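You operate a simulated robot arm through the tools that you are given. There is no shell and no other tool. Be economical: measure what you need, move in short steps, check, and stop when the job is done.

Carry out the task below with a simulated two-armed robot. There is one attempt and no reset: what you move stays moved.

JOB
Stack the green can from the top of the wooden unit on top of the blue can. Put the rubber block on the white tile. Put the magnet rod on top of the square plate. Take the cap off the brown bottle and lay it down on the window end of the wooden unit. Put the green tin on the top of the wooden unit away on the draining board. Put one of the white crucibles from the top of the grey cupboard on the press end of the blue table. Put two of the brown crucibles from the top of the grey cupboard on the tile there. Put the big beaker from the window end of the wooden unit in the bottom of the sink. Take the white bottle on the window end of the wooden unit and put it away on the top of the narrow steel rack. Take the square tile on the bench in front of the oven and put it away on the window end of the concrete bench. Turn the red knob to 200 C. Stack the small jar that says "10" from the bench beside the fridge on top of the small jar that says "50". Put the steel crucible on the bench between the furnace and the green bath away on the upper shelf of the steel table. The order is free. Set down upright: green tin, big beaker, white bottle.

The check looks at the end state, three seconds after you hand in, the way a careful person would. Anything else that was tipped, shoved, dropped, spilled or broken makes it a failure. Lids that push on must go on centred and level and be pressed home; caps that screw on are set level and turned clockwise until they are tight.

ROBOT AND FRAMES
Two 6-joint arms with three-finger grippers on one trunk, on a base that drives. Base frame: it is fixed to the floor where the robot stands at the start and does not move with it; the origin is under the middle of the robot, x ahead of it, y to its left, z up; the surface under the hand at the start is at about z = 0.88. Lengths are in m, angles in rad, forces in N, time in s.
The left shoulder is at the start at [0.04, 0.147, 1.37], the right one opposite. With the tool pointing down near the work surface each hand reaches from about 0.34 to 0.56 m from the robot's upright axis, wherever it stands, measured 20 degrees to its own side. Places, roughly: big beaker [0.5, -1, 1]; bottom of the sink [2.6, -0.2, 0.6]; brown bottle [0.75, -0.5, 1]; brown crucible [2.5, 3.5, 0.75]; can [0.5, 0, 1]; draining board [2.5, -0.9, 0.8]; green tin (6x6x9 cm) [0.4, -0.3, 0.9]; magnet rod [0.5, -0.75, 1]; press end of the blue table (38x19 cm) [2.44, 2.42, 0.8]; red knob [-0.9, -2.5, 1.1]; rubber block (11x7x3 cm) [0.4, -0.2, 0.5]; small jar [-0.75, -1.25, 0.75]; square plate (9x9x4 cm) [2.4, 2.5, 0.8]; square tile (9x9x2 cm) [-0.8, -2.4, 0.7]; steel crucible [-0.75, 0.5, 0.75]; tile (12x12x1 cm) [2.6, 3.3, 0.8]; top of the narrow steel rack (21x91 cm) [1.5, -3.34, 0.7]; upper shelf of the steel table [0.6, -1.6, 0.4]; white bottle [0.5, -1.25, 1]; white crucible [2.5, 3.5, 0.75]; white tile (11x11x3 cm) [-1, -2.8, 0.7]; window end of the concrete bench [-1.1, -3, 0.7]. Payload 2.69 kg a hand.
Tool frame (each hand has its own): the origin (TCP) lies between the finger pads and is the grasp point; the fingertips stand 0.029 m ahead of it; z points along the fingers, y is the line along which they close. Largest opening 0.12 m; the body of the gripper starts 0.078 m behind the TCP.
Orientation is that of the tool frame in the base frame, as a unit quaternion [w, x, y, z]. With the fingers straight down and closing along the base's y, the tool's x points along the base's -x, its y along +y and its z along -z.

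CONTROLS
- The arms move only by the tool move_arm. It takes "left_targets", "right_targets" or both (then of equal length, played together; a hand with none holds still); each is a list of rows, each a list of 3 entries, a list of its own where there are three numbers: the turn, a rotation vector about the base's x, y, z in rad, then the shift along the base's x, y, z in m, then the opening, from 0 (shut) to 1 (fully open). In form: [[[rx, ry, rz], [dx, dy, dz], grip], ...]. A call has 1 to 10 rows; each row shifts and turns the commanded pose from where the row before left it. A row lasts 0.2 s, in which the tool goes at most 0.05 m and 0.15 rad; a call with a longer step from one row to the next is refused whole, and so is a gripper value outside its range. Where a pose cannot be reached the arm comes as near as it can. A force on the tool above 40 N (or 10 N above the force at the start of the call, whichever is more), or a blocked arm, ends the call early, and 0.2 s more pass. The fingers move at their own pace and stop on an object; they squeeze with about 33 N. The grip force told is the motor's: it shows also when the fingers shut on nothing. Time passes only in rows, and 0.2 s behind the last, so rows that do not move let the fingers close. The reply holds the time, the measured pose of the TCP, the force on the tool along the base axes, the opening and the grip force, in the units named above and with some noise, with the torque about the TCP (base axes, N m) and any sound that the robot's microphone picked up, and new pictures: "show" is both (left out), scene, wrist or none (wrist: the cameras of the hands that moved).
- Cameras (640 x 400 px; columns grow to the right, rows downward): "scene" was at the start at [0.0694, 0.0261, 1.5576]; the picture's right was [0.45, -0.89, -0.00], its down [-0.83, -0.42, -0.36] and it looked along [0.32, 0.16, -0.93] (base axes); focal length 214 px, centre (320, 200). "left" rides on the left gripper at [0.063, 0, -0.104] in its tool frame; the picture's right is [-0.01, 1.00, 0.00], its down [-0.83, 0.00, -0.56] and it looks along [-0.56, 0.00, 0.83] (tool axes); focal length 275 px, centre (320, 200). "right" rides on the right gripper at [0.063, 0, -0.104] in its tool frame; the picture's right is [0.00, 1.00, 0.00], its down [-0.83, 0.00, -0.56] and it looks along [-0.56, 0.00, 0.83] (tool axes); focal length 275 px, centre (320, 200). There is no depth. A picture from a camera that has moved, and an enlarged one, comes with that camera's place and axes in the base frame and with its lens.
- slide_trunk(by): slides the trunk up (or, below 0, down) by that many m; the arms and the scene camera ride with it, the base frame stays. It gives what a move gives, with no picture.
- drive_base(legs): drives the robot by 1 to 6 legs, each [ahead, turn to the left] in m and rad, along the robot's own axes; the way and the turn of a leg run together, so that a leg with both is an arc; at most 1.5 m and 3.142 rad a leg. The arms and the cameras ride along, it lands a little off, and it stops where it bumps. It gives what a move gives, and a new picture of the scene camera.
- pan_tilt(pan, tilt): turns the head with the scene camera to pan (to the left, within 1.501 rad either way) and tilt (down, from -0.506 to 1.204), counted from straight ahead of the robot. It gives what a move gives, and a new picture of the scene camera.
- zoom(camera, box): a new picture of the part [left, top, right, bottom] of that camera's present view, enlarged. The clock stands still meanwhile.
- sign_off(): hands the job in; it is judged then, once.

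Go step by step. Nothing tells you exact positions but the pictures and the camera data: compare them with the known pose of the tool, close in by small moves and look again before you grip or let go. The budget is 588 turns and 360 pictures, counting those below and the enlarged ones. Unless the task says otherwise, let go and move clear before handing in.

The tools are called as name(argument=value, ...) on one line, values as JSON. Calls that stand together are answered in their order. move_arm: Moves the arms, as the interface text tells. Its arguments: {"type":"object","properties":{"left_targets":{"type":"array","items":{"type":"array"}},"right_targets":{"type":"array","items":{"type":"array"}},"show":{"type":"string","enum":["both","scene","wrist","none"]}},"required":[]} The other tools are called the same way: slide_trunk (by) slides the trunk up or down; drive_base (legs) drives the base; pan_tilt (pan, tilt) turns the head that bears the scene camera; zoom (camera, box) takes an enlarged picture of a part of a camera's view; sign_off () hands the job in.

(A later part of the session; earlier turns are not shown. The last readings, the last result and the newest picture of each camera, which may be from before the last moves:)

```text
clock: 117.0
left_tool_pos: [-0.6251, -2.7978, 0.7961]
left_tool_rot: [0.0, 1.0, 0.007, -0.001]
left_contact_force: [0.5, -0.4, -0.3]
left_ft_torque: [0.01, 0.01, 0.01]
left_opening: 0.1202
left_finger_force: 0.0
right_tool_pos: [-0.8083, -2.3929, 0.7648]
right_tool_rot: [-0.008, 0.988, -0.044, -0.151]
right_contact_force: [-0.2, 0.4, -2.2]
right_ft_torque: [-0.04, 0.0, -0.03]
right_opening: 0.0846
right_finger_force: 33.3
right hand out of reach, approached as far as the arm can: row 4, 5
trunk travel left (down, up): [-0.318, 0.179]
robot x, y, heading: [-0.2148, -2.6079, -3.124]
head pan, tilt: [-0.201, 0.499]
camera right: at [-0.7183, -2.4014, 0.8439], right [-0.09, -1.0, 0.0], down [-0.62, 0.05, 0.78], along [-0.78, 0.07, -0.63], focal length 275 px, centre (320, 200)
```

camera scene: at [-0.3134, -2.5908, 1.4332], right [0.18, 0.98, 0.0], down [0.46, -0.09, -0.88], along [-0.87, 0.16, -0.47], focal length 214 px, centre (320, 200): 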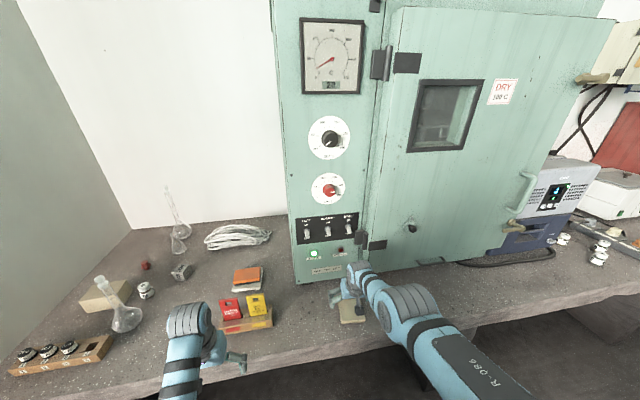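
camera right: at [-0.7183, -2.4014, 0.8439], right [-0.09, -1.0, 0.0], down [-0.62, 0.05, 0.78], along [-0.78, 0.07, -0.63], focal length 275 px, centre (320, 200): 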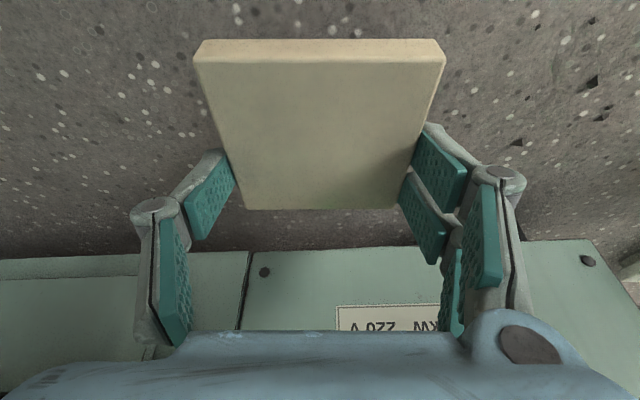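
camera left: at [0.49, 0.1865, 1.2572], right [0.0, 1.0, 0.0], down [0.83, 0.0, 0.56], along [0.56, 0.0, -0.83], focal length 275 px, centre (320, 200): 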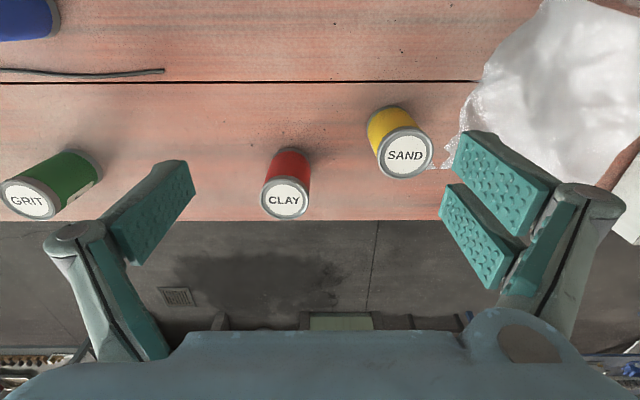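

The tile is held. Raise, back out, turn and approach the window end.

slide_trunk(by=0.15)

drive_base(legs=[[-0.3, 0], [0, 0.56], [0.38, 0]])

pan_tilt(pan=-0.3, tilt=0.75)

```text
clock: 118.7
left_tool_pos: [-0.6258, -2.7985, 0.9475]
left_tool_rot: [0.0, 1.0, 0.009, 0.001]
left_contact_force: [0.2, -0.4, 0.2]
left_ft_torque: [0.0, 0.01, 0.0]
left_opening: 0.12
left_finger_force: 0.0
right_tool_pos: [-0.8095, -2.3933, 0.915]
right_tool_rot: [-0.007, 0.988, -0.043, -0.151]
right_contact_force: [0.4, -0.4, -2.5]
right_ft_torque: [-0.01, 0.02, -0.01]
right_opening: 0.0847
right_finger_force: 32.7
trunk travel left (down, up): [-0.468, 0.029]
robot x, y, heading: [-0.2118, -2.609, -3.122]
head pan, tilt: [-0.201, 0.499]
```

```text
clock: 124.3
left_tool_pos: [-0.4745, -3.1886, 0.948]
left_tool_rot: [0.0, 0.959, 0.284, -0.001]
left_contact_force: [-0.1, 0.8, -0.6]
left_ft_torque: [-0.03, 0.01, 0.02]
left_opening: 0.1203
left_finger_force: 0.0
right_tool_pos: [-0.8469, -2.944, 0.9163]
right_tool_rot: [0.036, 0.961, 0.231, -0.149]
right_contact_force: [-0.5, 0.1, -2.1]
right_ft_torque: [-0.04, 0.0, -0.02]
right_opening: 0.0847
right_finger_force: 32.8
trunk travel left (down, up): [-0.468, 0.029]
robot x, y, heading: [-0.2302, -2.8076, -2.563]
head pan, tilt: [-0.201, 0.499]
camera scene: at [-0.3287, -2.8501, 1.5836], right [-0.37, 0.93, 0.0], down [0.44, 0.18, -0.88], along [-0.82, -0.32, -0.48], focal length 214 px, centre (320, 200)
```

scene: 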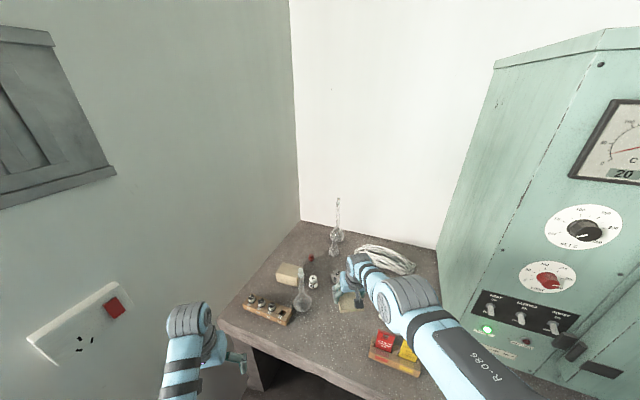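

```text
clock: 125.1
left_tool_pos: [-0.4762, -3.1886, 0.9457]
left_tool_rot: [0.0, 0.959, 0.285, 0.0]
left_contact_force: [0.6, -0.2, -0.2]
left_ft_torque: [0.0, 0.03, -0.03]
left_opening: 0.12
left_finger_force: 0.1
right_tool_pos: [-0.8481, -2.9439, 0.9157]
right_tool_rot: [0.035, 0.961, 0.231, -0.147]
right_contact_force: [-0.5, 0.8, -1.5]
right_ft_torque: [0.0, 0.02, -0.01]
right_opening: 0.0847
right_finger_force: 33.1
trunk travel left (down, up): [-0.468, 0.029]
robot x, y, heading: [-0.2299, -2.8082, -2.567]
head pan, tilt: [-0.3, 0.75]
camera scene: at [-0.3267, -2.8412, 1.5614], right [-0.27, 0.96, 0.0], down [0.66, 0.19, -0.73], along [-0.7, -0.2, -0.68], focal length 214 px, centre (320, 200)
```

scene: 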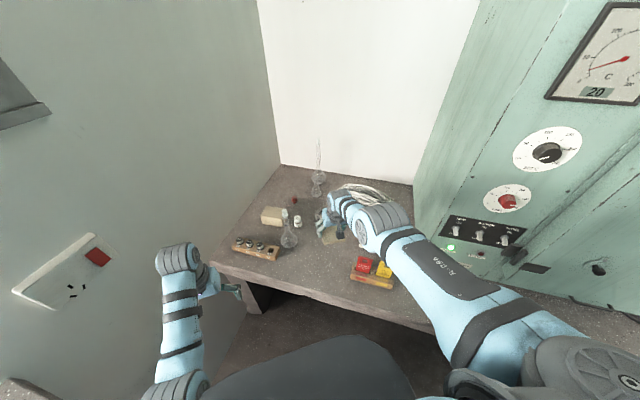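

zoom(camera="scene", box=[225, 160, 425, 300])

zoom(camera="right", box=[0, 0, 640, 400])

```text
2.86 times, centred on (325, 230) of scene
camera zoom: at [-0.3267, -2.8412, 1.5614], right [-0.27, 0.96, 0.0], down [0.66, 0.19, -0.73], along [-0.7, -0.2, -0.68], focal length 613 px, centre (306, 114)
```

zoom: 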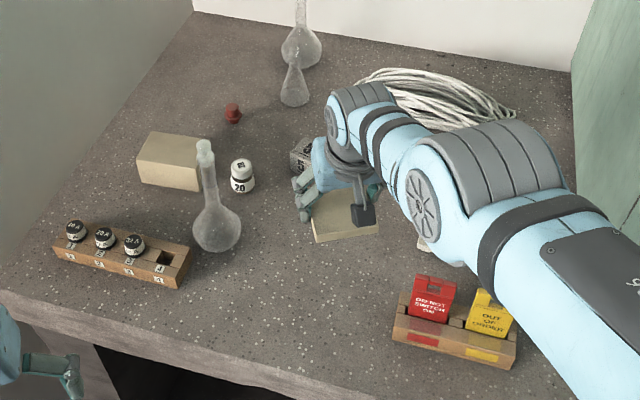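

```text
1.00 times, centred on (320, 200) of right (not enlarged: the box is as wide or as high as the picture)
camera zoom: at [-0.7674, -2.9028, 0.9949], right [0.46, -0.89, 0.0], down [-0.56, -0.29, 0.78], along [-0.69, -0.36, -0.63], focal length 275 px, centre (320, 200)
```

zoom: 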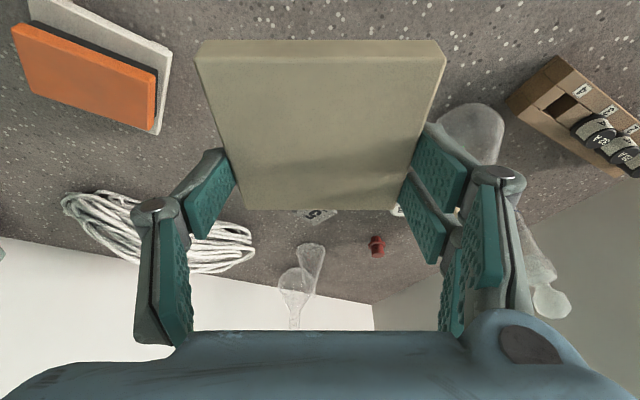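

drive_base(legs=[[0.09, 0]])

slide_trunk(by=-0.15)

move_arm(right_targets=[[[0, 0, 0], [0.012, 0.01, 0], 0], [[0, 0, 0], [0.012, 0.01, 0], 0], [[0, 0, 0], [0, 0, 0], 0]], show="both")

```text
clock: 126.2
left_tool_pos: [-0.5432, -3.232, 0.9523]
left_tool_rot: [0.002, 0.958, 0.286, -0.006]
left_contact_force: [-0.7, 0.1, -0.2]
left_ft_torque: [0.0, -0.06, 0.02]
left_opening: 0.1199
left_finger_force: 0.0
right_tool_pos: [-0.9139, -2.9876, 0.9185]
right_tool_rot: [0.036, 0.961, 0.232, -0.149]
right_contact_force: [2.8, 1.2, -2.0]
right_ft_torque: [-0.13, 0.24, 0.03]
right_opening: 0.0849
right_finger_force: 33.3
trunk travel left (down, up): [-0.468, 0.029]
robot x, y, heading: [-0.3031, -2.8557, -2.564]
head pan, tilt: [-0.3, 0.75]
camera scene: at [-0.39, -2.883, 1.5622], right [-0.28, 0.96, 0.0], down [0.65, 0.18, -0.74], along [-0.71, -0.21, -0.68], focal length 214 px, centre (320, 200)
```

scene: 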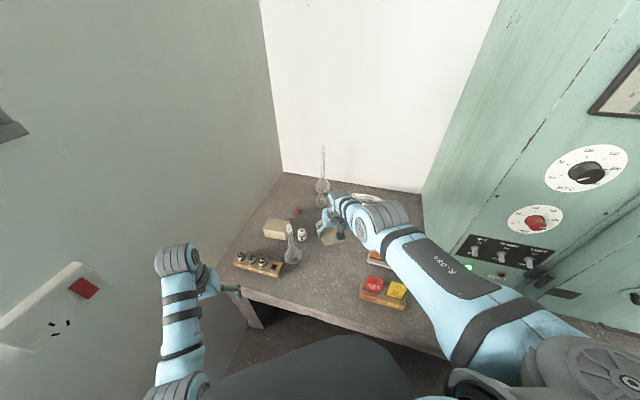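

```text
clock: 127.9
left_tool_pos: [-0.5489, -3.2362, 0.7972]
left_tool_rot: [0.001, 0.958, 0.285, -0.001]
left_contact_force: [0.0, -0.5, 0.5]
left_ft_torque: [0.01, -0.01, 0.02]
left_opening: 0.1199
left_finger_force: 0.1
right_tool_pos: [-0.92, -2.9927, 0.7616]
right_tool_rot: [0.033, 0.961, 0.232, -0.144]
right_contact_force: [-0.5, 0.0, -2.0]
right_ft_torque: [0.01, 0.02, 0.02]
right_opening: 0.0845
right_finger_force: 32.8
trunk travel left (down, up): [-0.318, 0.179]
robot x, y, heading: [-0.3005, -2.8578, -2.566]
head pan, tilt: [-0.3, 0.75]
```

```text
clock: 128.7
left_tool_pos: [-0.548, -3.2359, 0.798]
left_tool_rot: [0.001, 0.958, 0.286, -0.002]
left_contact_force: [0.4, -0.2, -0.1]
left_ft_torque: [0.01, 0.03, -0.01]
left_opening: 0.1199
left_finger_force: 0.0
right_tool_pos: [-0.919, -2.9873, 0.7503]
right_tool_rot: [0.034, 0.961, 0.233, -0.144]
right_contact_force: [0.9, -0.7, -2.7]
right_ft_torque: [-0.01, 0.02, -0.02]
right_opening: 0.0844
right_finger_force: 33.3
right hand out of reach, approached as far as the arm can: row 1, 2
trunk travel left (down, up): [-0.318, 0.179]
robot x, y, heading: [-0.3069, -2.856, -2.559]
head pan, tilt: [-0.3, 0.75]
camera scene: at [-0.4011, -2.8903, 1.4104], right [-0.28, 0.96, 0.0], down [0.66, 0.19, -0.73], along [-0.7, -0.2, -0.68], focal length 214 px, centre (320, 200)
camera right: at [-0.8383, -2.9451, 0.8308], right [0.46, -0.89, 0.0], down [-0.56, -0.29, 0.77], along [-0.69, -0.35, -0.63], focal length 275 px, centre (320, 200)
```

scene: 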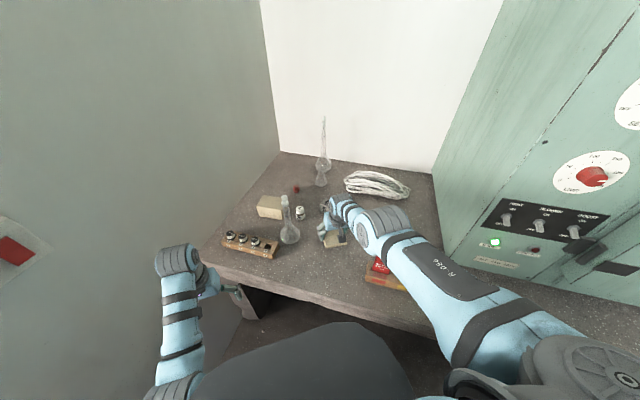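
right: 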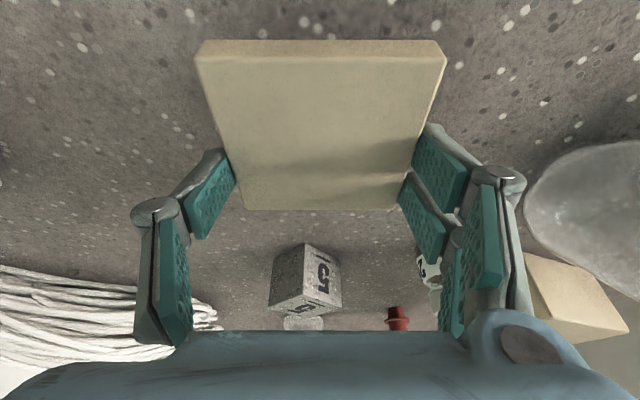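

Clear spot. Lower with the trunk, then feel for contact.

slide_trunk(by=-0.022)

move_arm(right_targets=[[[0, 0, 0], [0, 0, -0.003], 0], [[0, 0, 0], [0, 0, -0.003], 0], [[0, 0, 0], [0, 0, 0], 0]], show="wrist")

```text
clock: 129.4
left_tool_pos: [-0.5477, -3.2374, 0.7753]
left_tool_rot: [0.0, 0.958, 0.285, -0.003]
left_contact_force: [-0.5, -0.7, 0.4]
left_ft_torque: [-0.03, 0.01, -0.02]
left_opening: 0.12
left_finger_force: 0.0
right_tool_pos: [-0.9168, -2.9871, 0.7279]
right_tool_rot: [0.034, 0.961, 0.233, -0.144]
right_contact_force: [1.6, 1.0, 1.5]
right_ft_torque: [-0.02, 0.07, 0.02]
right_opening: 0.0845
right_finger_force: 32.8
trunk travel left (down, up): [-0.296, 0.201]
robot x, y, heading: [-0.3035, -2.8583, -2.562]
head pan, tilt: [-0.3, 0.75]
```

```text
clock: 130.2
left_tool_pos: [-0.547, -3.2355, 0.7758]
left_tool_rot: [0.0, 0.958, 0.286, -0.004]
left_contact_force: [0.1, 0.7, -0.6]
left_ft_torque: [-0.01, 0.01, 0.0]
left_opening: 0.1202
left_finger_force: 0.1
right_tool_pos: [-0.9194, -2.9881, 0.7273]
right_tool_rot: [0.036, 0.96, 0.232, -0.151]
right_contact_force: [-14.2, 0.9, 34.4]
right_ft_torque: [-1.03, -0.51, -0.41]
right_opening: 0.0847
right_finger_force: 33.5
trunk travel left (down, up): [-0.296, 0.201]
robot x, y, heading: [-0.3027, -2.8584, -2.561]
head pan, tilt: [-0.3, 0.75]
camera right: at [-0.8372, -2.9449, 0.8075], right [0.46, -0.89, 0.0], down [-0.55, -0.29, 0.78], along [-0.7, -0.36, -0.62], focal length 275 px, centre (320, 200)
```

right: 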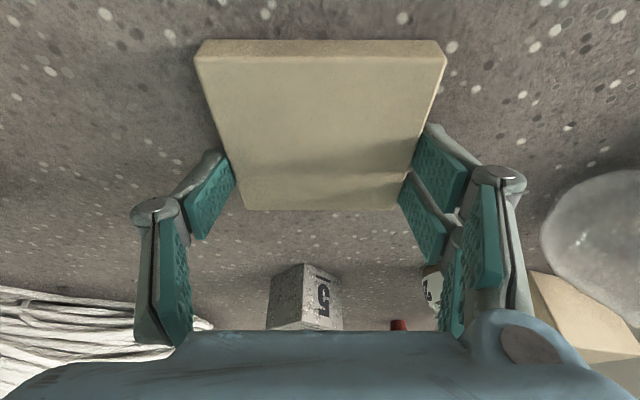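

move_arm(right_targets=[[[0, 0, 0], [0, 0, 0.004], 0], [[0, 0, 0], [0, 0, 0], 0.75], [[0, 0, 0], [0, 0, 0], 0.95], [[0, 0, 0], [0, 0, 0], 0.95]], show="none")

slide_trunk(by=0.2)

zoom(camera="scene", box=[200, 120, 460, 320])

```text
clock: 131.2
left_tool_pos: [-0.5467, -3.237, 0.7748]
left_tool_rot: [0.0, 0.958, 0.286, -0.002]
left_contact_force: [0.0, -0.2, -0.2]
left_ft_torque: [0.0, -0.04, 0.0]
left_opening: 0.12
left_finger_force: 0.1
right_tool_pos: [-0.9178, -2.9861, 0.7251]
right_tool_rot: [0.034, 0.961, 0.232, -0.143]
right_contact_force: [0.9, -0.4, 0.2]
right_ft_torque: [0.0, -0.07, 0.01]
right_opening: 0.1139
right_finger_force: 0.2
trunk travel left (down, up): [-0.296, 0.201]
robot x, y, heading: [-0.3028, -2.8567, -2.562]
head pan, tilt: [-0.3, 0.75]
```

```text
clock: 133.4
left_tool_pos: [-0.5488, -3.2364, 0.9745]
left_tool_rot: [0.0, 0.958, 0.286, -0.001]
left_contact_force: [-0.3, 0.0, 0.5]
left_ft_torque: [-0.02, 0.04, -0.03]
left_opening: 0.1201
left_finger_force: 0.0
right_tool_pos: [-0.9184, -2.9863, 0.9255]
right_tool_rot: [0.034, 0.961, 0.233, -0.144]
right_contact_force: [-0.7, -0.1, -0.5]
right_ft_torque: [0.0, -0.02, 0.02]
right_opening: 0.1139
right_finger_force: 0.0
trunk travel left (down, up): [-0.496, 0.001]
robot x, y, heading: [-0.3034, -2.8588, -2.561]
head pan, tilt: [-0.3, 0.75]
```

```text
2.00 times, centred on (330, 220) of scene
camera zoom: at [-0.401, -2.8901, 1.5886], right [-0.28, 0.96, 0.0], down [0.66, 0.19, -0.73], along [-0.7, -0.2, -0.68], focal length 429 px, centre (300, 160)
```

zoom: 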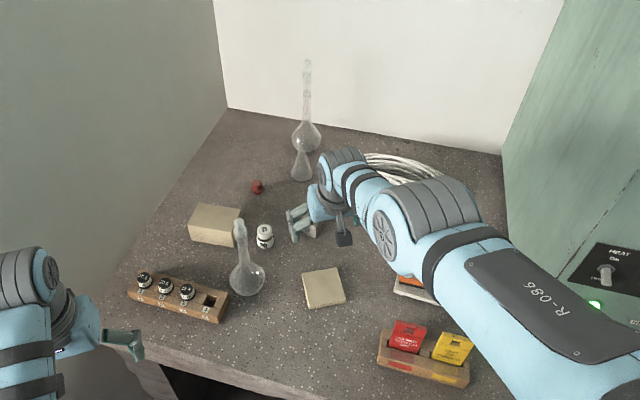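

The tile is in place at the window end. Now back out and head for the jars beside the fridge.

drive_base(legs=[[-0.22, 0], [0, -2.15], [1.25, 0]])

pan_tilt(pan=1.0, tilt=0.6)

```text
clock: 146.1
left_tool_pos: [-0.3728, -1.0628, 0.9768]
left_tool_rot: [-0.001, 0.725, -0.689, -0.001]
left_contact_force: [0.5, -0.7, 0.1]
left_ft_torque: [0.02, 0.03, -0.02]
left_opening: 0.1199
left_finger_force: 0.1
right_tool_pos: [0.0303, -0.87, 0.9266]
right_tool_rot: [0.108, -0.679, 0.719, 0.101]
right_contact_force: [0.1, 0.5, -0.4]
right_ft_torque: [0.03, -0.01, 0.01]
right_opening: 0.1144
right_finger_force: 0.1
trunk travel left (down, up): [-0.496, 0.001]
robot x, y, heading: [-0.1691, -1.4682, 1.618]
head pan, tilt: [-0.3, 0.75]
camera scene: at [-0.1501, -1.3655, 1.5885], right [0.97, -0.25, 0.0], down [-0.17, -0.66, -0.73], along [0.18, 0.71, -0.68], focal length 214 px, centre (320, 200)
```

scene: 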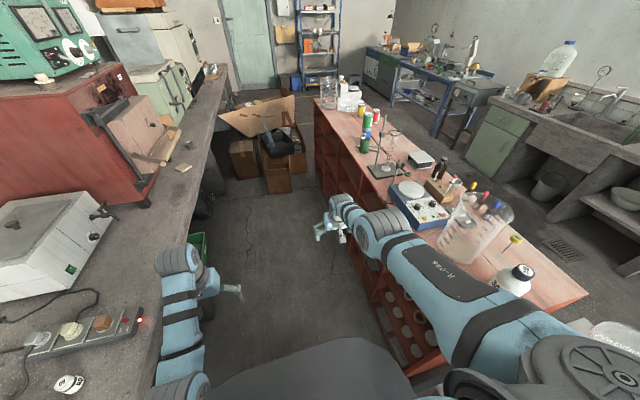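

```text
clock: 147.6
left_tool_pos: [-0.373, -1.0624, 0.9749]
left_tool_rot: [-0.001, 0.725, -0.689, 0.0]
left_contact_force: [-0.1, 0.2, -0.2]
left_ft_torque: [0.0, 0.02, 0.0]
left_opening: 0.1199
left_finger_force: 0.1
right_tool_pos: [0.0295, -0.8689, 0.9254]
right_tool_rot: [0.108, -0.679, 0.719, 0.1]
right_contact_force: [0.3, -0.1, 0.2]
right_ft_torque: [-0.02, 0.0, 0.03]
right_opening: 0.1141
right_finger_force: 0.0
trunk travel left (down, up): [-0.496, 0.001]
robot x, y, heading: [-0.1695, -1.4633, 1.624]
head pan, tilt: [1.0, 0.6]
camera scene: at [-0.2473, -1.4005, 1.6012], right [0.5, 0.87, 0.0], down [0.49, -0.28, -0.82], along [-0.72, 0.41, -0.57], focal length 214 px, centre (320, 200)
```

scene: 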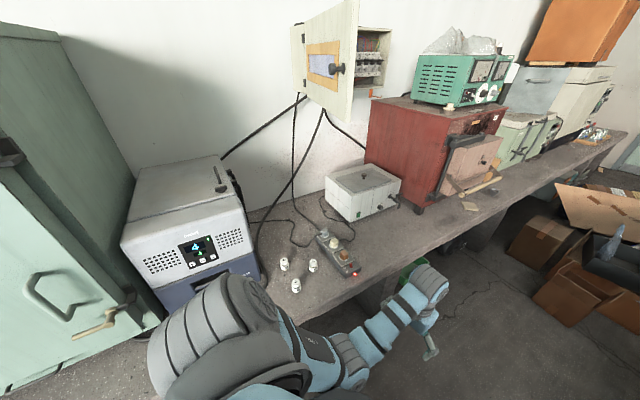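

zoom(camera="scene", box=[260, 230, 360, 300])

```text
5.71 times, centred on (310, 265) of scene
camera zoom: at [-0.2473, -1.4005, 1.6012], right [0.5, 0.87, 0.0], down [0.49, -0.28, -0.82], along [-0.72, 0.41, -0.57], focal length 1226 px, centre (377, -171)
```

zoom: 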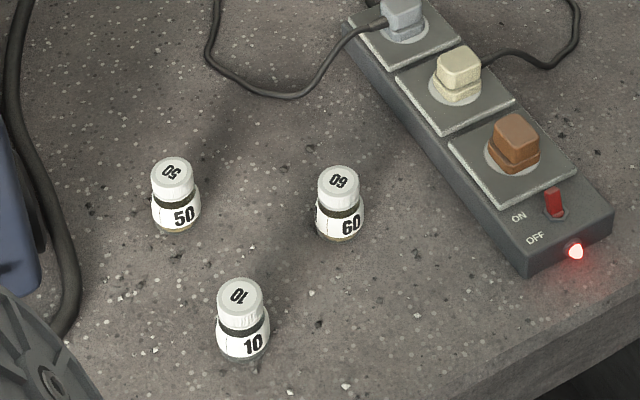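

Jars: "10" near [−0.815, −1.202], "50" near [−0.958, −1.201], "60" near [−0.878, −1.079]; tops at z≈0.75. Turn to face the bench.

drive_base(legs=[[0, 1.52]])

pan_tilt(pan=-0.3, tilt=0.7)

```text
clock: 151.6
left_tool_pos: [-0.589, -1.6339, 0.9754]
left_tool_rot: [0.0, 1.0, -0.019, -0.003]
left_contact_force: [-1.1, 0.1, 0.4]
left_ft_torque: [-0.01, 0.0, 0.01]
left_opening: 0.1201
left_finger_force: 0.0
right_tool_pos: [-0.7456, -1.2154, 0.9262]
right_tool_rot: [-0.011, 0.986, -0.071, -0.148]
right_contact_force: [-0.4, 0.3, 0.2]
right_ft_torque: [0.02, -0.02, 0.01]
right_opening: 0.1139
right_finger_force: 0.0
trunk travel left (down, up): [-0.496, 0.001]
robot x, y, heading: [-0.1716, -1.4684, 3.102]
head pan, tilt: [1.0, 0.6]
camera scene: at [-0.2405, -1.5361, 1.6013], right [-0.82, 0.57, 0.0], down [0.32, 0.46, -0.83], along [-0.47, -0.68, -0.56], focal length 214 px, centre (320, 200)
```

scene: 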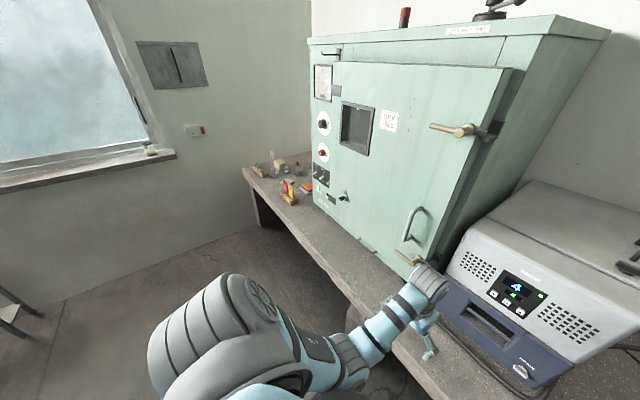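

```text
clock: 153.1
left_tool_pos: [-0.588, -1.6336, 0.9763]
left_tool_rot: [0.0, 1.0, -0.019, -0.003]
left_contact_force: [0.0, 0.0, 0.1]
left_ft_torque: [0.03, 0.02, -0.03]
left_opening: 0.12
left_finger_force: 0.0
right_tool_pos: [-0.746, -1.2153, 0.9258]
right_tool_rot: [-0.012, 0.986, -0.07, -0.149]
right_contact_force: [-0.5, 0.0, -1.0]
right_ft_torque: [0.01, -0.01, 0.01]
right_opening: 0.1142
right_finger_force: 0.1
trunk travel left (down, up): [-0.496, 0.001]
robot x, y, heading: [-0.1682, -1.464, 3.102]
head pan, tilt: [-0.3, 0.7]
camera scene: at [-0.2702, -1.436, 1.5926], right [0.33, 0.94, 0.0], down [0.61, -0.21, -0.76], along [-0.72, 0.25, -0.64], focal length 214 px, centre (320, 200)
```

scene: 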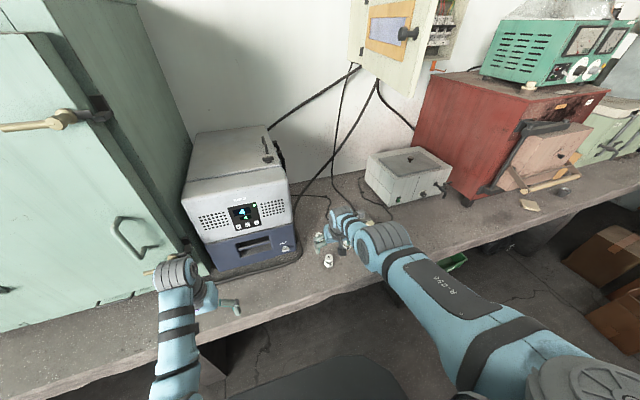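

drive_base(legs=[[0.1, 0.0]])

move_arm(right_targets=[[[0, 0, 0.14], [0.02, 0, 0], 0.7], [[0, 0.15, 0], [0.015, 0.0, -0.02], 0.7], [[0, 0, 0], [0, 0.008, -0.03], 0.7], [[0, 0, 0], [0, 0, -0.03], 0.7], [[0, 0, 0], [0, 0, 0], 0.7]], show="wrist")

```text
clock: 154.2
left_tool_pos: [-0.6736, -1.6304, 0.9815]
left_tool_rot: [0.0, 1.0, -0.019, -0.008]
left_contact_force: [-0.7, 0.2, 0.5]
left_ft_torque: [-0.02, -0.01, 0.0]
left_opening: 0.1201
left_finger_force: 0.1
right_tool_pos: [-0.836, -1.2134, 0.9326]
right_tool_rot: [-0.011, 0.985, -0.071, -0.154]
right_contact_force: [1.3, 0.1, 1.3]
right_ft_torque: [-0.02, 0.04, -0.01]
right_opening: 0.1143
right_finger_force: 0.0
trunk travel left (down, up): [-0.496, 0.001]
robot x, y, heading: [-0.2671, -1.4649, 3.105]
head pan, tilt: [-0.3, 0.7]
camera scene: at [-0.353, -1.4329, 1.5936], right [0.33, 0.94, 0.0], down [0.6, -0.21, -0.77], along [-0.73, 0.25, -0.64], focal length 214 px, centre (320, 200)
```

scene: 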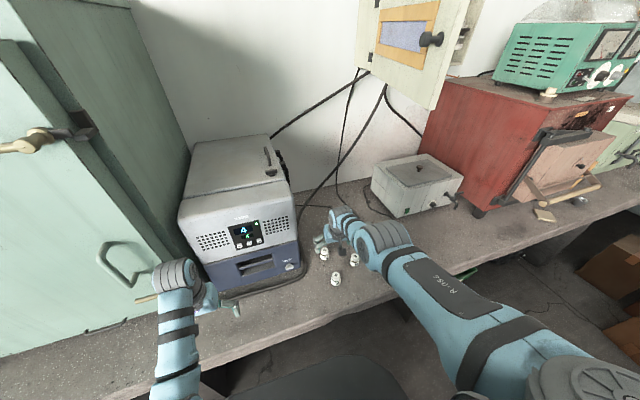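

```text
clock: 155.4
left_tool_pos: [-0.6851, -1.6307, 0.9757]
left_tool_rot: [-0.002, 1.0, -0.018, -0.004]
left_contact_force: [-0.5, 0.1, -0.1]
left_ft_torque: [0.0, -0.03, -0.04]
left_opening: 0.12
left_finger_force: 0.0
right_tool_pos: [-0.8195, -1.2004, 0.8458]
right_tool_rot: [-0.001, 0.975, -0.001, -0.223]
right_contact_force: [0.7, 0.5, -0.1]
right_ft_torque: [0.01, -0.03, -0.02]
right_opening: 0.0841
right_finger_force: 0.0
right hand out of reach, approached as far as the arm can: row 1, 2, 3, 4
trunk travel left (down, up): [-0.496, 0.001]
robot x, y, heading: [-0.2677, -1.4602, 3.108]
head pan, tilt: [-0.3, 0.7]
camera right: at [-0.717, -1.2021, 0.9117], right [0.0, -1.0, 0.0], down [-0.51, 0.0, 0.86], along [-0.86, 0.0, -0.51], focal length 275 px, centre (320, 200)
```

right: 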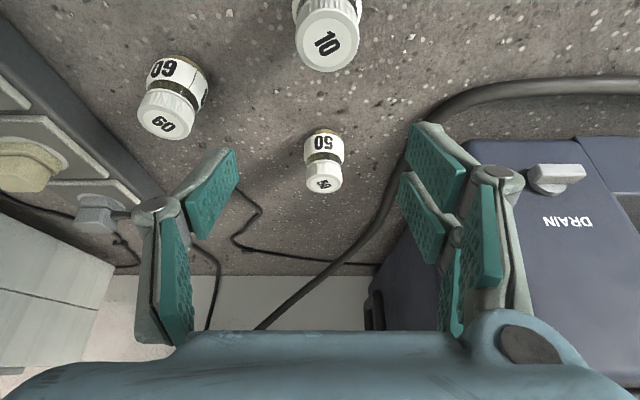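

slide_trunk(by=-0.09)

move_arm(right_targets=[[[0, 0, 0], [0.012, -0.006, -0.007], 0.7], [[0, 0, 0], [0, 0, 0], 0.7]], show="wrist")

```text
clock: 156.7
left_tool_pos: [-0.6847, -1.6303, 0.8876]
left_tool_rot: [0.0, 1.0, -0.018, -0.003]
left_contact_force: [0.4, 0.1, -0.3]
left_ft_torque: [-0.01, 0.01, 0.02]
left_opening: 0.12
left_finger_force: 0.0
right_tool_pos: [-0.8182, -1.2016, 0.7561]
right_tool_rot: [-0.001, 0.975, -0.002, -0.221]
right_contact_force: [0.4, 0.0, -1.1]
right_ft_torque: [0.02, 0.0, -0.01]
right_opening: 0.084
right_finger_force: 0.0
trunk travel left (down, up): [-0.406, 0.091]
robot x, y, heading: [-0.2662, -1.4629, 3.104]
head pan, tilt: [-0.3, 0.7]
```

```text
clock: 157.3
left_tool_pos: [-0.6829, -1.6298, 0.8879]
left_tool_rot: [0.0, 1.0, -0.018, -0.004]
left_contact_force: [0.1, -0.5, -0.1]
left_ft_torque: [-0.01, -0.01, 0.03]
left_opening: 0.1201
left_finger_force: 0.0
right_tool_pos: [-0.8092, -1.2062, 0.7461]
right_tool_rot: [-0.002, 0.975, -0.001, -0.222]
right_contact_force: [-0.7, 0.5, 1.3]
right_ft_torque: [0.01, 0.02, 0.0]
right_opening: 0.0839
right_finger_force: 0.2
right hand out of reach, approached as far as the arm can: row 1
trunk travel left (down, up): [-0.406, 0.091]
robot x, y, heading: [-0.2659, -1.4645, 3.108]
head pan, tilt: [-0.3, 0.7]
camera right: at [-0.7071, -1.2076, 0.8127], right [0.0, -1.0, 0.0], down [-0.51, 0.0, 0.86], along [-0.86, 0.0, -0.51], focal length 275 px, centre (320, 200)
```

right: 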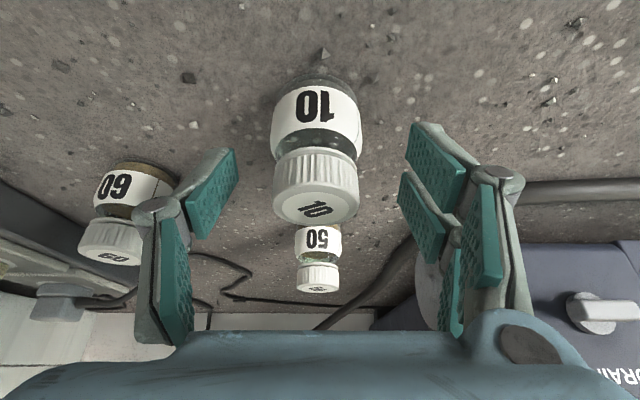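

Jar "10" is centred between the fingers. Close and lift with the trunk.

move_arm(right_targets=[[[0, 0, 0], [0, 0, 0], 0.3], [[0, 0, 0], [0, 0, 0], 0.2], [[0, 0, 0], [0, 0, 0], 0], [[0, 0, 0], [0, 0, 0], 0]], show="none")

slide_trunk(by=0.08)

drive_base(legs=[[0.08, 0]])

zoom(camera="right", box=[0, 0, 640, 400])

```text
clock: 158.3
left_tool_pos: [-0.6842, -1.6302, 0.8858]
left_tool_rot: [0.0, 1.0, -0.018, -0.004]
left_contact_force: [0.6, -1.2, -0.2]
left_ft_torque: [-0.01, 0.0, -0.02]
left_opening: 0.12
left_finger_force: 0.0
right_tool_pos: [-0.8103, -1.2067, 0.747]
right_tool_rot: [-0.001, 0.975, -0.001, -0.223]
right_contact_force: [-0.8, -0.8, 2.9]
right_ft_torque: [-0.04, 0.03, -0.04]
right_opening: 0.0399
right_finger_force: 32.9
trunk travel left (down, up): [-0.406, 0.091]
robot x, y, heading: [-0.2655, -1.4656, 3.104]
head pan, tilt: [-0.3, 0.7]
```

```text
clock: 159.5
left_tool_pos: [-0.6833, -1.6296, 0.9673]
left_tool_rot: [0.001, 1.0, -0.018, -0.004]
left_contact_force: [-0.1, 0.3, 0.0]
left_ft_torque: [-0.01, 0.01, -0.02]
left_opening: 0.1203
left_finger_force: 0.1
right_tool_pos: [-0.8079, -1.2061, 0.8275]
right_tool_rot: [-0.002, 0.975, -0.002, -0.223]
right_contact_force: [-0.3, 0.8, -1.6]
right_ft_torque: [-0.04, 0.01, -0.01]
right_opening: 0.0397
right_finger_force: 33.1
trunk travel left (down, up): [-0.486, 0.011]
robot x, y, heading: [-0.2687, -1.4651, 3.109]
head pan, tilt: [-0.3, 0.7]
```

```text
clock: 160.5
left_tool_pos: [-0.7505, -1.628, 0.9714]
left_tool_rot: [0.0, 1.0, -0.017, -0.009]
left_contact_force: [0.0, 0.7, -0.4]
left_ft_torque: [-0.04, -0.03, 0.0]
left_opening: 0.1203
left_finger_force: 0.2
right_tool_pos: [-0.8811, -1.2038, 0.8322]
right_tool_rot: [-0.001, 0.974, -0.001, -0.228]
right_contact_force: [-0.2, -0.3, 1.2]
right_ft_torque: [-0.01, -0.07, -0.01]
right_opening: 0.0398
right_finger_force: 33.9
trunk travel left (down, up): [-0.486, 0.011]
robot x, y, heading: [-0.3484, -1.4595, 3.107]
head pan, tilt: [-0.3, 0.7]
camera scene: at [-0.4328, -1.4301, 1.5841], right [0.33, 0.94, 0.0], down [0.6, -0.21, -0.77], along [-0.73, 0.25, -0.64], focal length 214 px, centre (320, 200)
```

scene: 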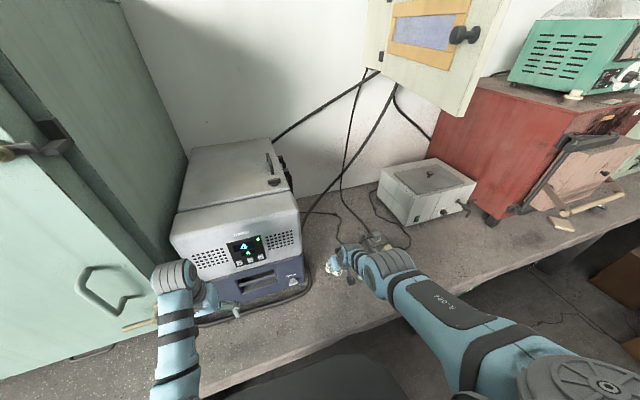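

```text
1.00 times, centred on (320, 200) of right (not enlarged: the box is as wide or as high as the picture)
camera zoom: at [-0.7781, -1.2052, 0.8971], right [0.0, -1.0, 0.0], down [-0.5, 0.0, 0.87], along [-0.87, 0.0, -0.5], focal length 275 px, centre (320, 200)
```

zoom: 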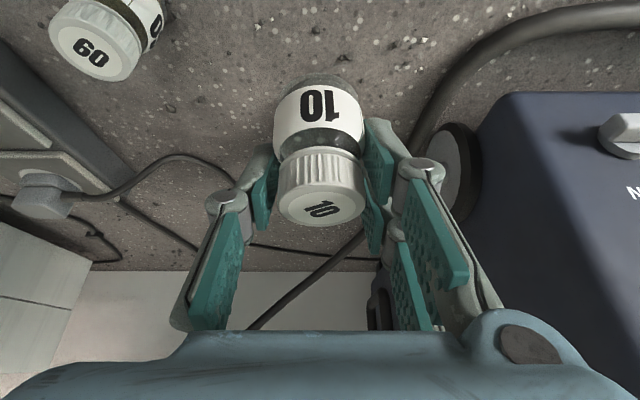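

Jar "10" held. The displacement needed is about −0.139 m in x from where it stood: TCP target [−0.949, −1.2065]. Advance above the "50".

move_arm(right_targets=[[[0, 0, 0], [-0.02, -0.001, 0.004], 0], [[0, 0, 0], [-0.02, -0.001, 0.004], 0], [[0, 0, 0], [-0.018, 0, 0], 0], [[0, 0, 0], [0, 0, 0], 0]], show="wrist")

```text
clock: 161.5
left_tool_pos: [-0.7607, -1.6291, 0.9665]
left_tool_rot: [0.0, 1.0, -0.018, -0.003]
left_contact_force: [-1.3, -0.3, 0.4]
left_ft_torque: [-0.01, -0.04, -0.02]
left_opening: 0.12
left_finger_force: 0.0
right_tool_pos: [-0.9159, -1.2093, 0.8564]
right_tool_rot: [-0.001, 0.975, -0.001, -0.222]
right_contact_force: [-0.1, 0.5, -0.8]
right_ft_torque: [-0.01, 0.0, 0.0]
right_opening: 0.04
right_finger_force: 33.1
right hand out of reach, approached as far as the arm can: row 1, 2, 3
trunk travel left (down, up): [-0.486, 0.011]
robot x, y, heading: [-0.3466, -1.456, 3.103]
head pan, tilt: [-0.3, 0.7]
camera right: at [-0.8139, -1.2094, 0.9234], right [0.0, -1.0, 0.0], down [-0.51, 0.0, 0.86], along [-0.86, 0.0, -0.51], focal length 275 px, centre (320, 200)
```

right: 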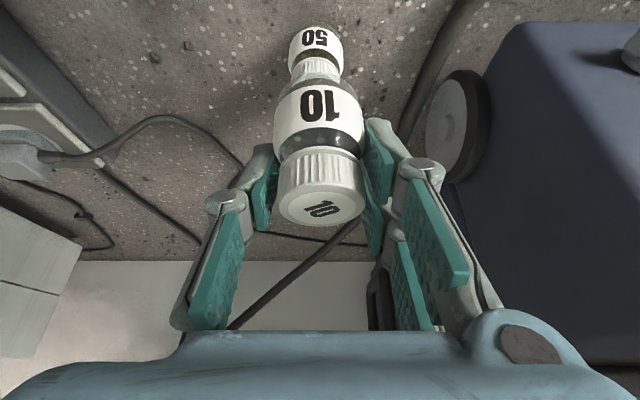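

drive_base(legs=[[0.05, 0]])

move_arm(right_targets=[[[0, 0, 0], [0, 0, 0], 0], [[0, 0, 0], [0, 0, 0], 0]], show="wrist")

```text
clock: 162.4
left_tool_pos: [-0.8014, -1.6267, 0.9709]
left_tool_rot: [-0.001, 1.0, -0.018, -0.008]
left_contact_force: [-0.2, 0.1, -1.2]
left_ft_torque: [0.01, 0.02, 0.0]
left_opening: 0.1201
left_finger_force: 0.0
right_tool_pos: [-0.9594, -1.2096, 0.8631]
right_tool_rot: [-0.001, 0.974, -0.001, -0.228]
right_contact_force: [0.5, 0.2, -0.3]
right_ft_torque: [0.04, 0.05, 0.0]
right_opening: 0.0397
right_finger_force: 32.7
trunk travel left (down, up): [-0.486, 0.011]
robot x, y, heading: [-0.3957, -1.4567, 3.109]
head pan, tilt: [-0.3, 0.7]
camera scene: at [-0.4866, -1.4282, 1.5839], right [0.33, 0.94, 0.0], down [0.6, -0.21, -0.77], along [-0.73, 0.25, -0.64], focal length 214 px, centre (320, 200)
```

scene: 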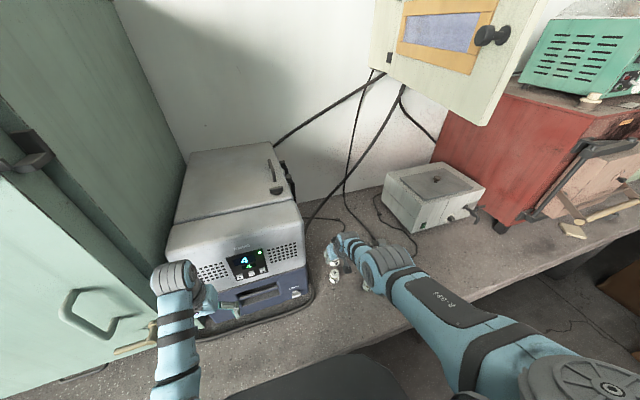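

```text
clock: 163.1
left_tool_pos: [-0.8078, -1.6269, 0.9676]
left_tool_rot: [0.0, 1.0, -0.018, -0.004]
left_contact_force: [0.7, 0.0, -0.7]
left_ft_torque: [-0.03, 0.02, -0.03]
left_opening: 0.1203
left_finger_force: 0.1
right_tool_pos: [-0.966, -1.2071, 0.859]
right_tool_rot: [-0.001, 0.975, 0.0, -0.223]
right_contact_force: [0.0, 0.1, 0.3]
right_ft_torque: [-0.04, 0.0, 0.0]
right_opening: 0.0401
right_finger_force: 32.5
trunk travel left (down, up): [-0.486, 0.011]
robot x, y, heading: [-0.3983, -1.461, 3.105]
head pan, tilt: [-0.3, 0.7]
camera right: at [-0.8635, -1.2079, 0.924], right [0.0, -1.0, 0.0], down [-0.51, 0.0, 0.86], along [-0.86, 0.0, -0.51], focal length 275 px, centre (320, 200)
```

right: 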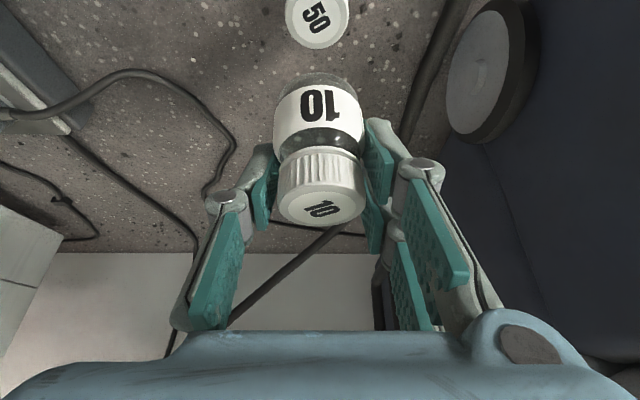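

move_arm(right_targets=[[[0, 0, 0], [0.017, 0.001, 0], 0], [[0, 0, 0], [0, 0, -0.015], 0], [[0, 0, 0], [0, 0, -0.015], 0], [[0, 0, 0], [0, 0, 0], 0]], show="wrist")

zoom(camera="scene", box=[300, 220, 380, 300])

```text
clock: 164.1
left_tool_pos: [-0.808, -1.6267, 0.9692]
left_tool_rot: [-0.001, 1.0, -0.017, -0.004]
left_contact_force: [0.3, 0.6, 0.1]
left_ft_torque: [-0.01, 0.04, 0.01]
left_opening: 0.1199
left_finger_force: 0.1
right_tool_pos: [-0.9487, -1.207, 0.8356]
right_tool_rot: [-0.001, 0.975, 0.0, -0.224]
right_contact_force: [-0.7, 0.2, -0.4]
right_ft_torque: [0.03, 0.0, 0.02]
right_opening: 0.0396
right_finger_force: 32.8
right hand out of reach, approached as far as the arm can: row 1, 2, 3
trunk travel left (down, up): [-0.486, 0.011]
robot x, y, heading: [-0.3992, -1.4561, 3.109]
head pan, tilt: [-0.3, 0.7]
camera right: at [-0.8469, -1.2063, 0.9016], right [0.0, -1.0, 0.0], down [-0.51, 0.0, 0.86], along [-0.86, 0.0, -0.51], focal length 275 px, centre (320, 200)
```

right: 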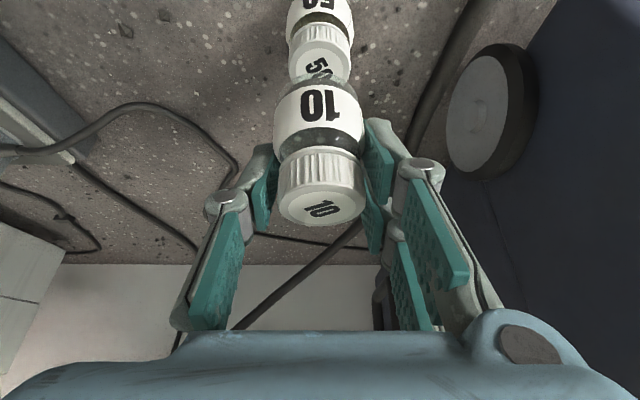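

```text
5.00 times, centred on (340, 260) of scene
camera zoom: at [-0.4986, -1.428, 1.5832], right [0.33, 0.94, 0.0], down [0.61, -0.21, -0.76], along [-0.72, 0.25, -0.64], focal length 1072 px, centre (220, -100)
```

zoom: 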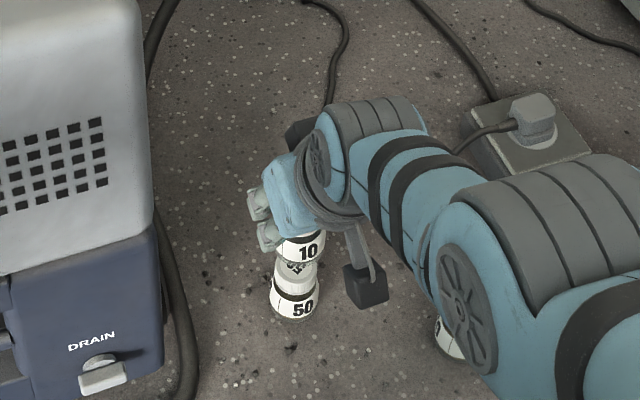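

Alignment agrees from both cameras. Lower by the trunk, then feel for contact.

slide_trunk(by=-0.015)

move_arm(right_targets=[[[0, 0, 0], [0, 0, -0.002], 0], [[0, 0, 0], [0, 0, -0.002], 0], [[0, 0, 0], [0, 0, 0], 0]], show="wrist")

```text
clock: 164.7
left_tool_pos: [-0.8075, -1.626, 0.9516]
left_tool_rot: [-0.001, 1.0, -0.018, -0.004]
left_contact_force: [0.4, 0.4, 0.6]
left_ft_torque: [0.01, -0.01, 0.01]
left_opening: 0.1203
left_finger_force: 0.0
right_tool_pos: [-0.948, -1.2057, 0.8196]
right_tool_rot: [-0.001, 0.975, 0.0, -0.223]
right_contact_force: [0.0, 0.5, -2.0]
right_ft_torque: [-0.04, 0.04, 0.04]
right_opening: 0.0398
right_finger_force: 33.2
trunk travel left (down, up): [-0.471, 0.026]
robot x, y, heading: [-0.3976, -1.4572, 3.106]
head pan, tilt: [-0.3, 0.7]
```

```text
clock: 165.5
left_tool_pos: [-0.8074, -1.6262, 0.9546]
left_tool_rot: [-0.002, 1.0, -0.017, -0.005]
left_contact_force: [0.0, -1.0, 0.3]
left_ft_torque: [-0.01, -0.02, 0.03]
left_opening: 0.12
left_finger_force: 0.1
right_tool_pos: [-0.9461, -1.2062, 0.819]
right_tool_rot: [-0.001, 0.975, 0.0, -0.223]
right_contact_force: [-0.1, 1.1, -1.2]
right_ft_torque: [0.02, 0.0, 0.0]
right_opening: 0.0398
right_finger_force: 32.9
trunk travel left (down, up): [-0.471, 0.026]
robot x, y, heading: [-0.3951, -1.4581, 3.11]
head pan, tilt: [-0.3, 0.7]
camera right: at [-0.8444, -1.2065, 0.8848], right [0.0, -1.0, 0.0], down [-0.51, 0.0, 0.86], along [-0.86, 0.0, -0.51], focal length 275 px, centre (320, 200)
```

right: 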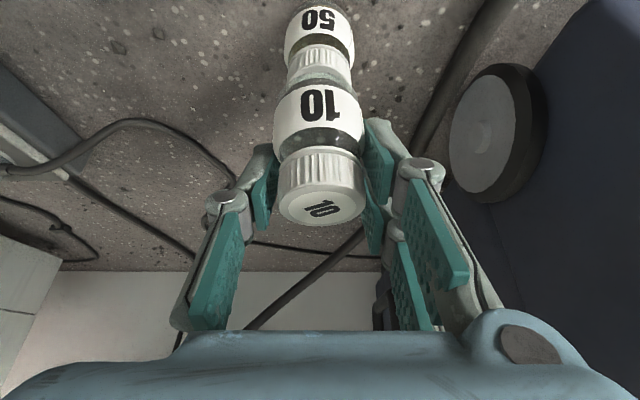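

move_arm(right_targets=[[[0, 0, 0], [-0.001, 0, -0.002], 0], [[0, 0, 0], [0, 0, -0.002], 0], [[0, 0, 0], [0, 0, -0.002], 0], [[0, 0, 0], [0, 0, -0.002], 0], [[0, 0, 0], [0, 0, 0], 0]], show="none")

```text
clock: 166.7
left_tool_pos: [-0.8086, -1.6259, 0.9538]
left_tool_rot: [-0.001, 1.0, -0.017, -0.005]
left_contact_force: [0.2, 0.1, 0.8]
left_ft_torque: [0.0, 0.04, -0.02]
left_opening: 0.1201
left_finger_force: 0.2
right_tool_pos: [-0.9428, -1.2058, 0.8143]
right_tool_rot: [-0.001, 0.975, 0.0, -0.223]
right_contact_force: [0.5, -1.0, -1.0]
right_ft_torque: [-0.01, 0.02, 0.0]
right_opening: 0.0399
right_finger_force: 33.0
right hand out of reach, approached as far as the arm can: row 1, 4
trunk travel left (down, up): [-0.471, 0.026]
robot x, y, heading: [-0.3941, -1.4586, 3.105]
head pan, tilt: [-0.3, 0.7]
```

The arm drifts at its reach limit; trade arm height for trunk height to regain freedom.

move_arm(right_targets=[[[0, 0, 0], [-0.001, 0, 0.02], 0], [[0, 0, 0], [-0.004, 0, 0.02], 0], [[0, 0, 0], [0, 0, 0], 0]], show="none")

slide_trunk(by=-0.035)

```text
clock: 167.5
left_tool_pos: [-0.8089, -1.6262, 0.9534]
left_tool_rot: [0.0, 1.0, -0.017, -0.005]
left_contact_force: [-0.4, -0.5, -0.2]
left_ft_torque: [0.03, 0.0, -0.04]
left_opening: 0.1199
left_finger_force: 0.1
right_tool_pos: [-0.9637, -1.2052, 0.8439]
right_tool_rot: [-0.001, 0.975, 0.0, -0.223]
right_contact_force: [-0.1, -0.4, -1.0]
right_ft_torque: [0.07, -0.02, 0.03]
right_opening: 0.0397
right_finger_force: 33.2
right hand out of reach, approached as far as the arm can: row 1, 2
trunk travel left (down, up): [-0.471, 0.026]
robot x, y, heading: [-0.3963, -1.4559, 3.109]
head pan, tilt: [-0.3, 0.7]
```

```text
clock: 168.3
left_tool_pos: [-0.8082, -1.6265, 0.9177]
left_tool_rot: [0.0, 1.0, -0.017, -0.005]
left_contact_force: [-1.2, 0.2, 0.0]
left_ft_torque: [0.0, -0.02, 0.01]
left_opening: 0.1198
left_finger_force: 0.1
right_tool_pos: [-0.961, -1.2049, 0.8076]
right_tool_rot: [-0.001, 0.975, 0.0, -0.223]
right_contact_force: [-0.6, 0.5, -0.8]
right_ft_torque: [0.02, 0.01, 0.01]
right_opening: 0.0395
right_finger_force: 33.0
trunk travel left (down, up): [-0.436, 0.061]
robot x, y, heading: [-0.4002, -1.4584, 3.109]
head pan, tilt: [-0.3, 0.7]
```

zoom(camera="right", box=[200, 0, 440, 240])

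zoom(camera="scene", box=[300, 200, 380, 280])

```text
1.67 times, centred on (320, 120) of right
camera zoom: at [-0.8604, -1.2056, 0.8743], right [0.0, -1.0, 0.0], down [-0.51, 0.0, 0.86], along [-0.86, 0.0, -0.51], focal length 459 px, centre (320, 333)
```

zoom: 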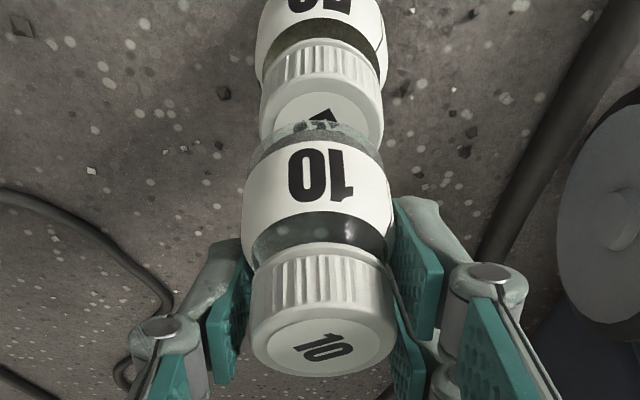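

```text
5.00 times, centred on (340, 240) of scene
camera zoom: at [-0.4975, -1.4284, 1.5333], right [0.33, 0.94, 0.0], down [0.61, -0.21, -0.77], along [-0.72, 0.25, -0.64], focal length 1072 px, centre (220, 0)
```

zoom: 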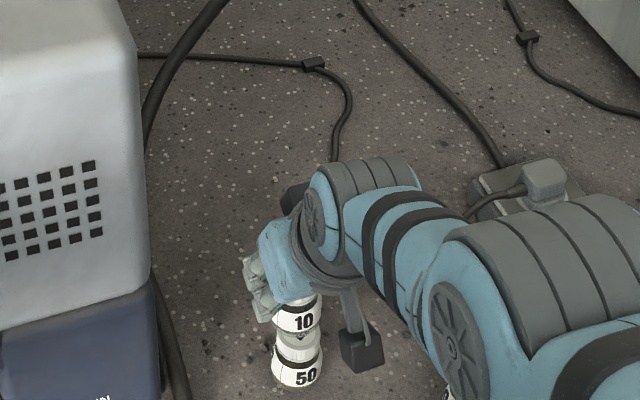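

The relative geometry of both jars in one image shows "10" must move about +0.014 in x and then down ~5 mm.

move_arm(right_targets=[[[0, 0, 0], [0.007, -0.001, 0.001], 0], [[0, 0, 0], [0.006, 0, 0], 0], [[0, 0, 0], [0, 0, 0], 0]], show="none")

zoom(camera="right", box=[200, 0, 440, 240])

```text
clock: 169.1
left_tool_pos: [-0.8071, -1.628, 0.9198]
left_tool_rot: [-0.001, 1.0, -0.018, -0.005]
left_contact_force: [0.1, 0.5, 0.0]
left_ft_torque: [-0.01, 0.03, -0.03]
left_opening: 0.1198
left_finger_force: 0.0
right_tool_pos: [-0.9583, -1.2069, 0.8049]
right_tool_rot: [-0.001, 0.974, 0.0, -0.226]
right_contact_force: [-7.3, 1.8, 22.3]
right_ft_torque: [-0.18, 0.12, 0.01]
right_opening: 0.0396
right_finger_force: 32.6
right hand out of reach, approached as far as the arm can: row 1, 2
trunk travel left (down, up): [-0.436, 0.061]
robot x, y, heading: [-0.3985, -1.4558, 3.112]
head pan, tilt: [-0.3, 0.7]
```

```text
1.67 times, centred on (320, 120) of right
camera zoom: at [-0.8568, -1.2066, 0.8707], right [0.0, -1.0, 0.0], down [-0.5, -0.01, 0.87], along [-0.87, 0.0, -0.5], focal length 459 px, centre (320, 333)
```

zoom: 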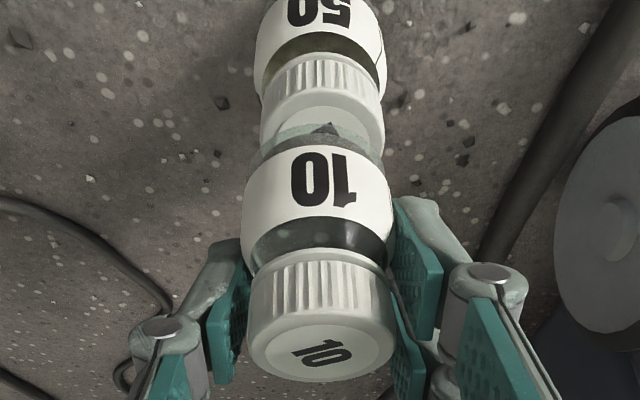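

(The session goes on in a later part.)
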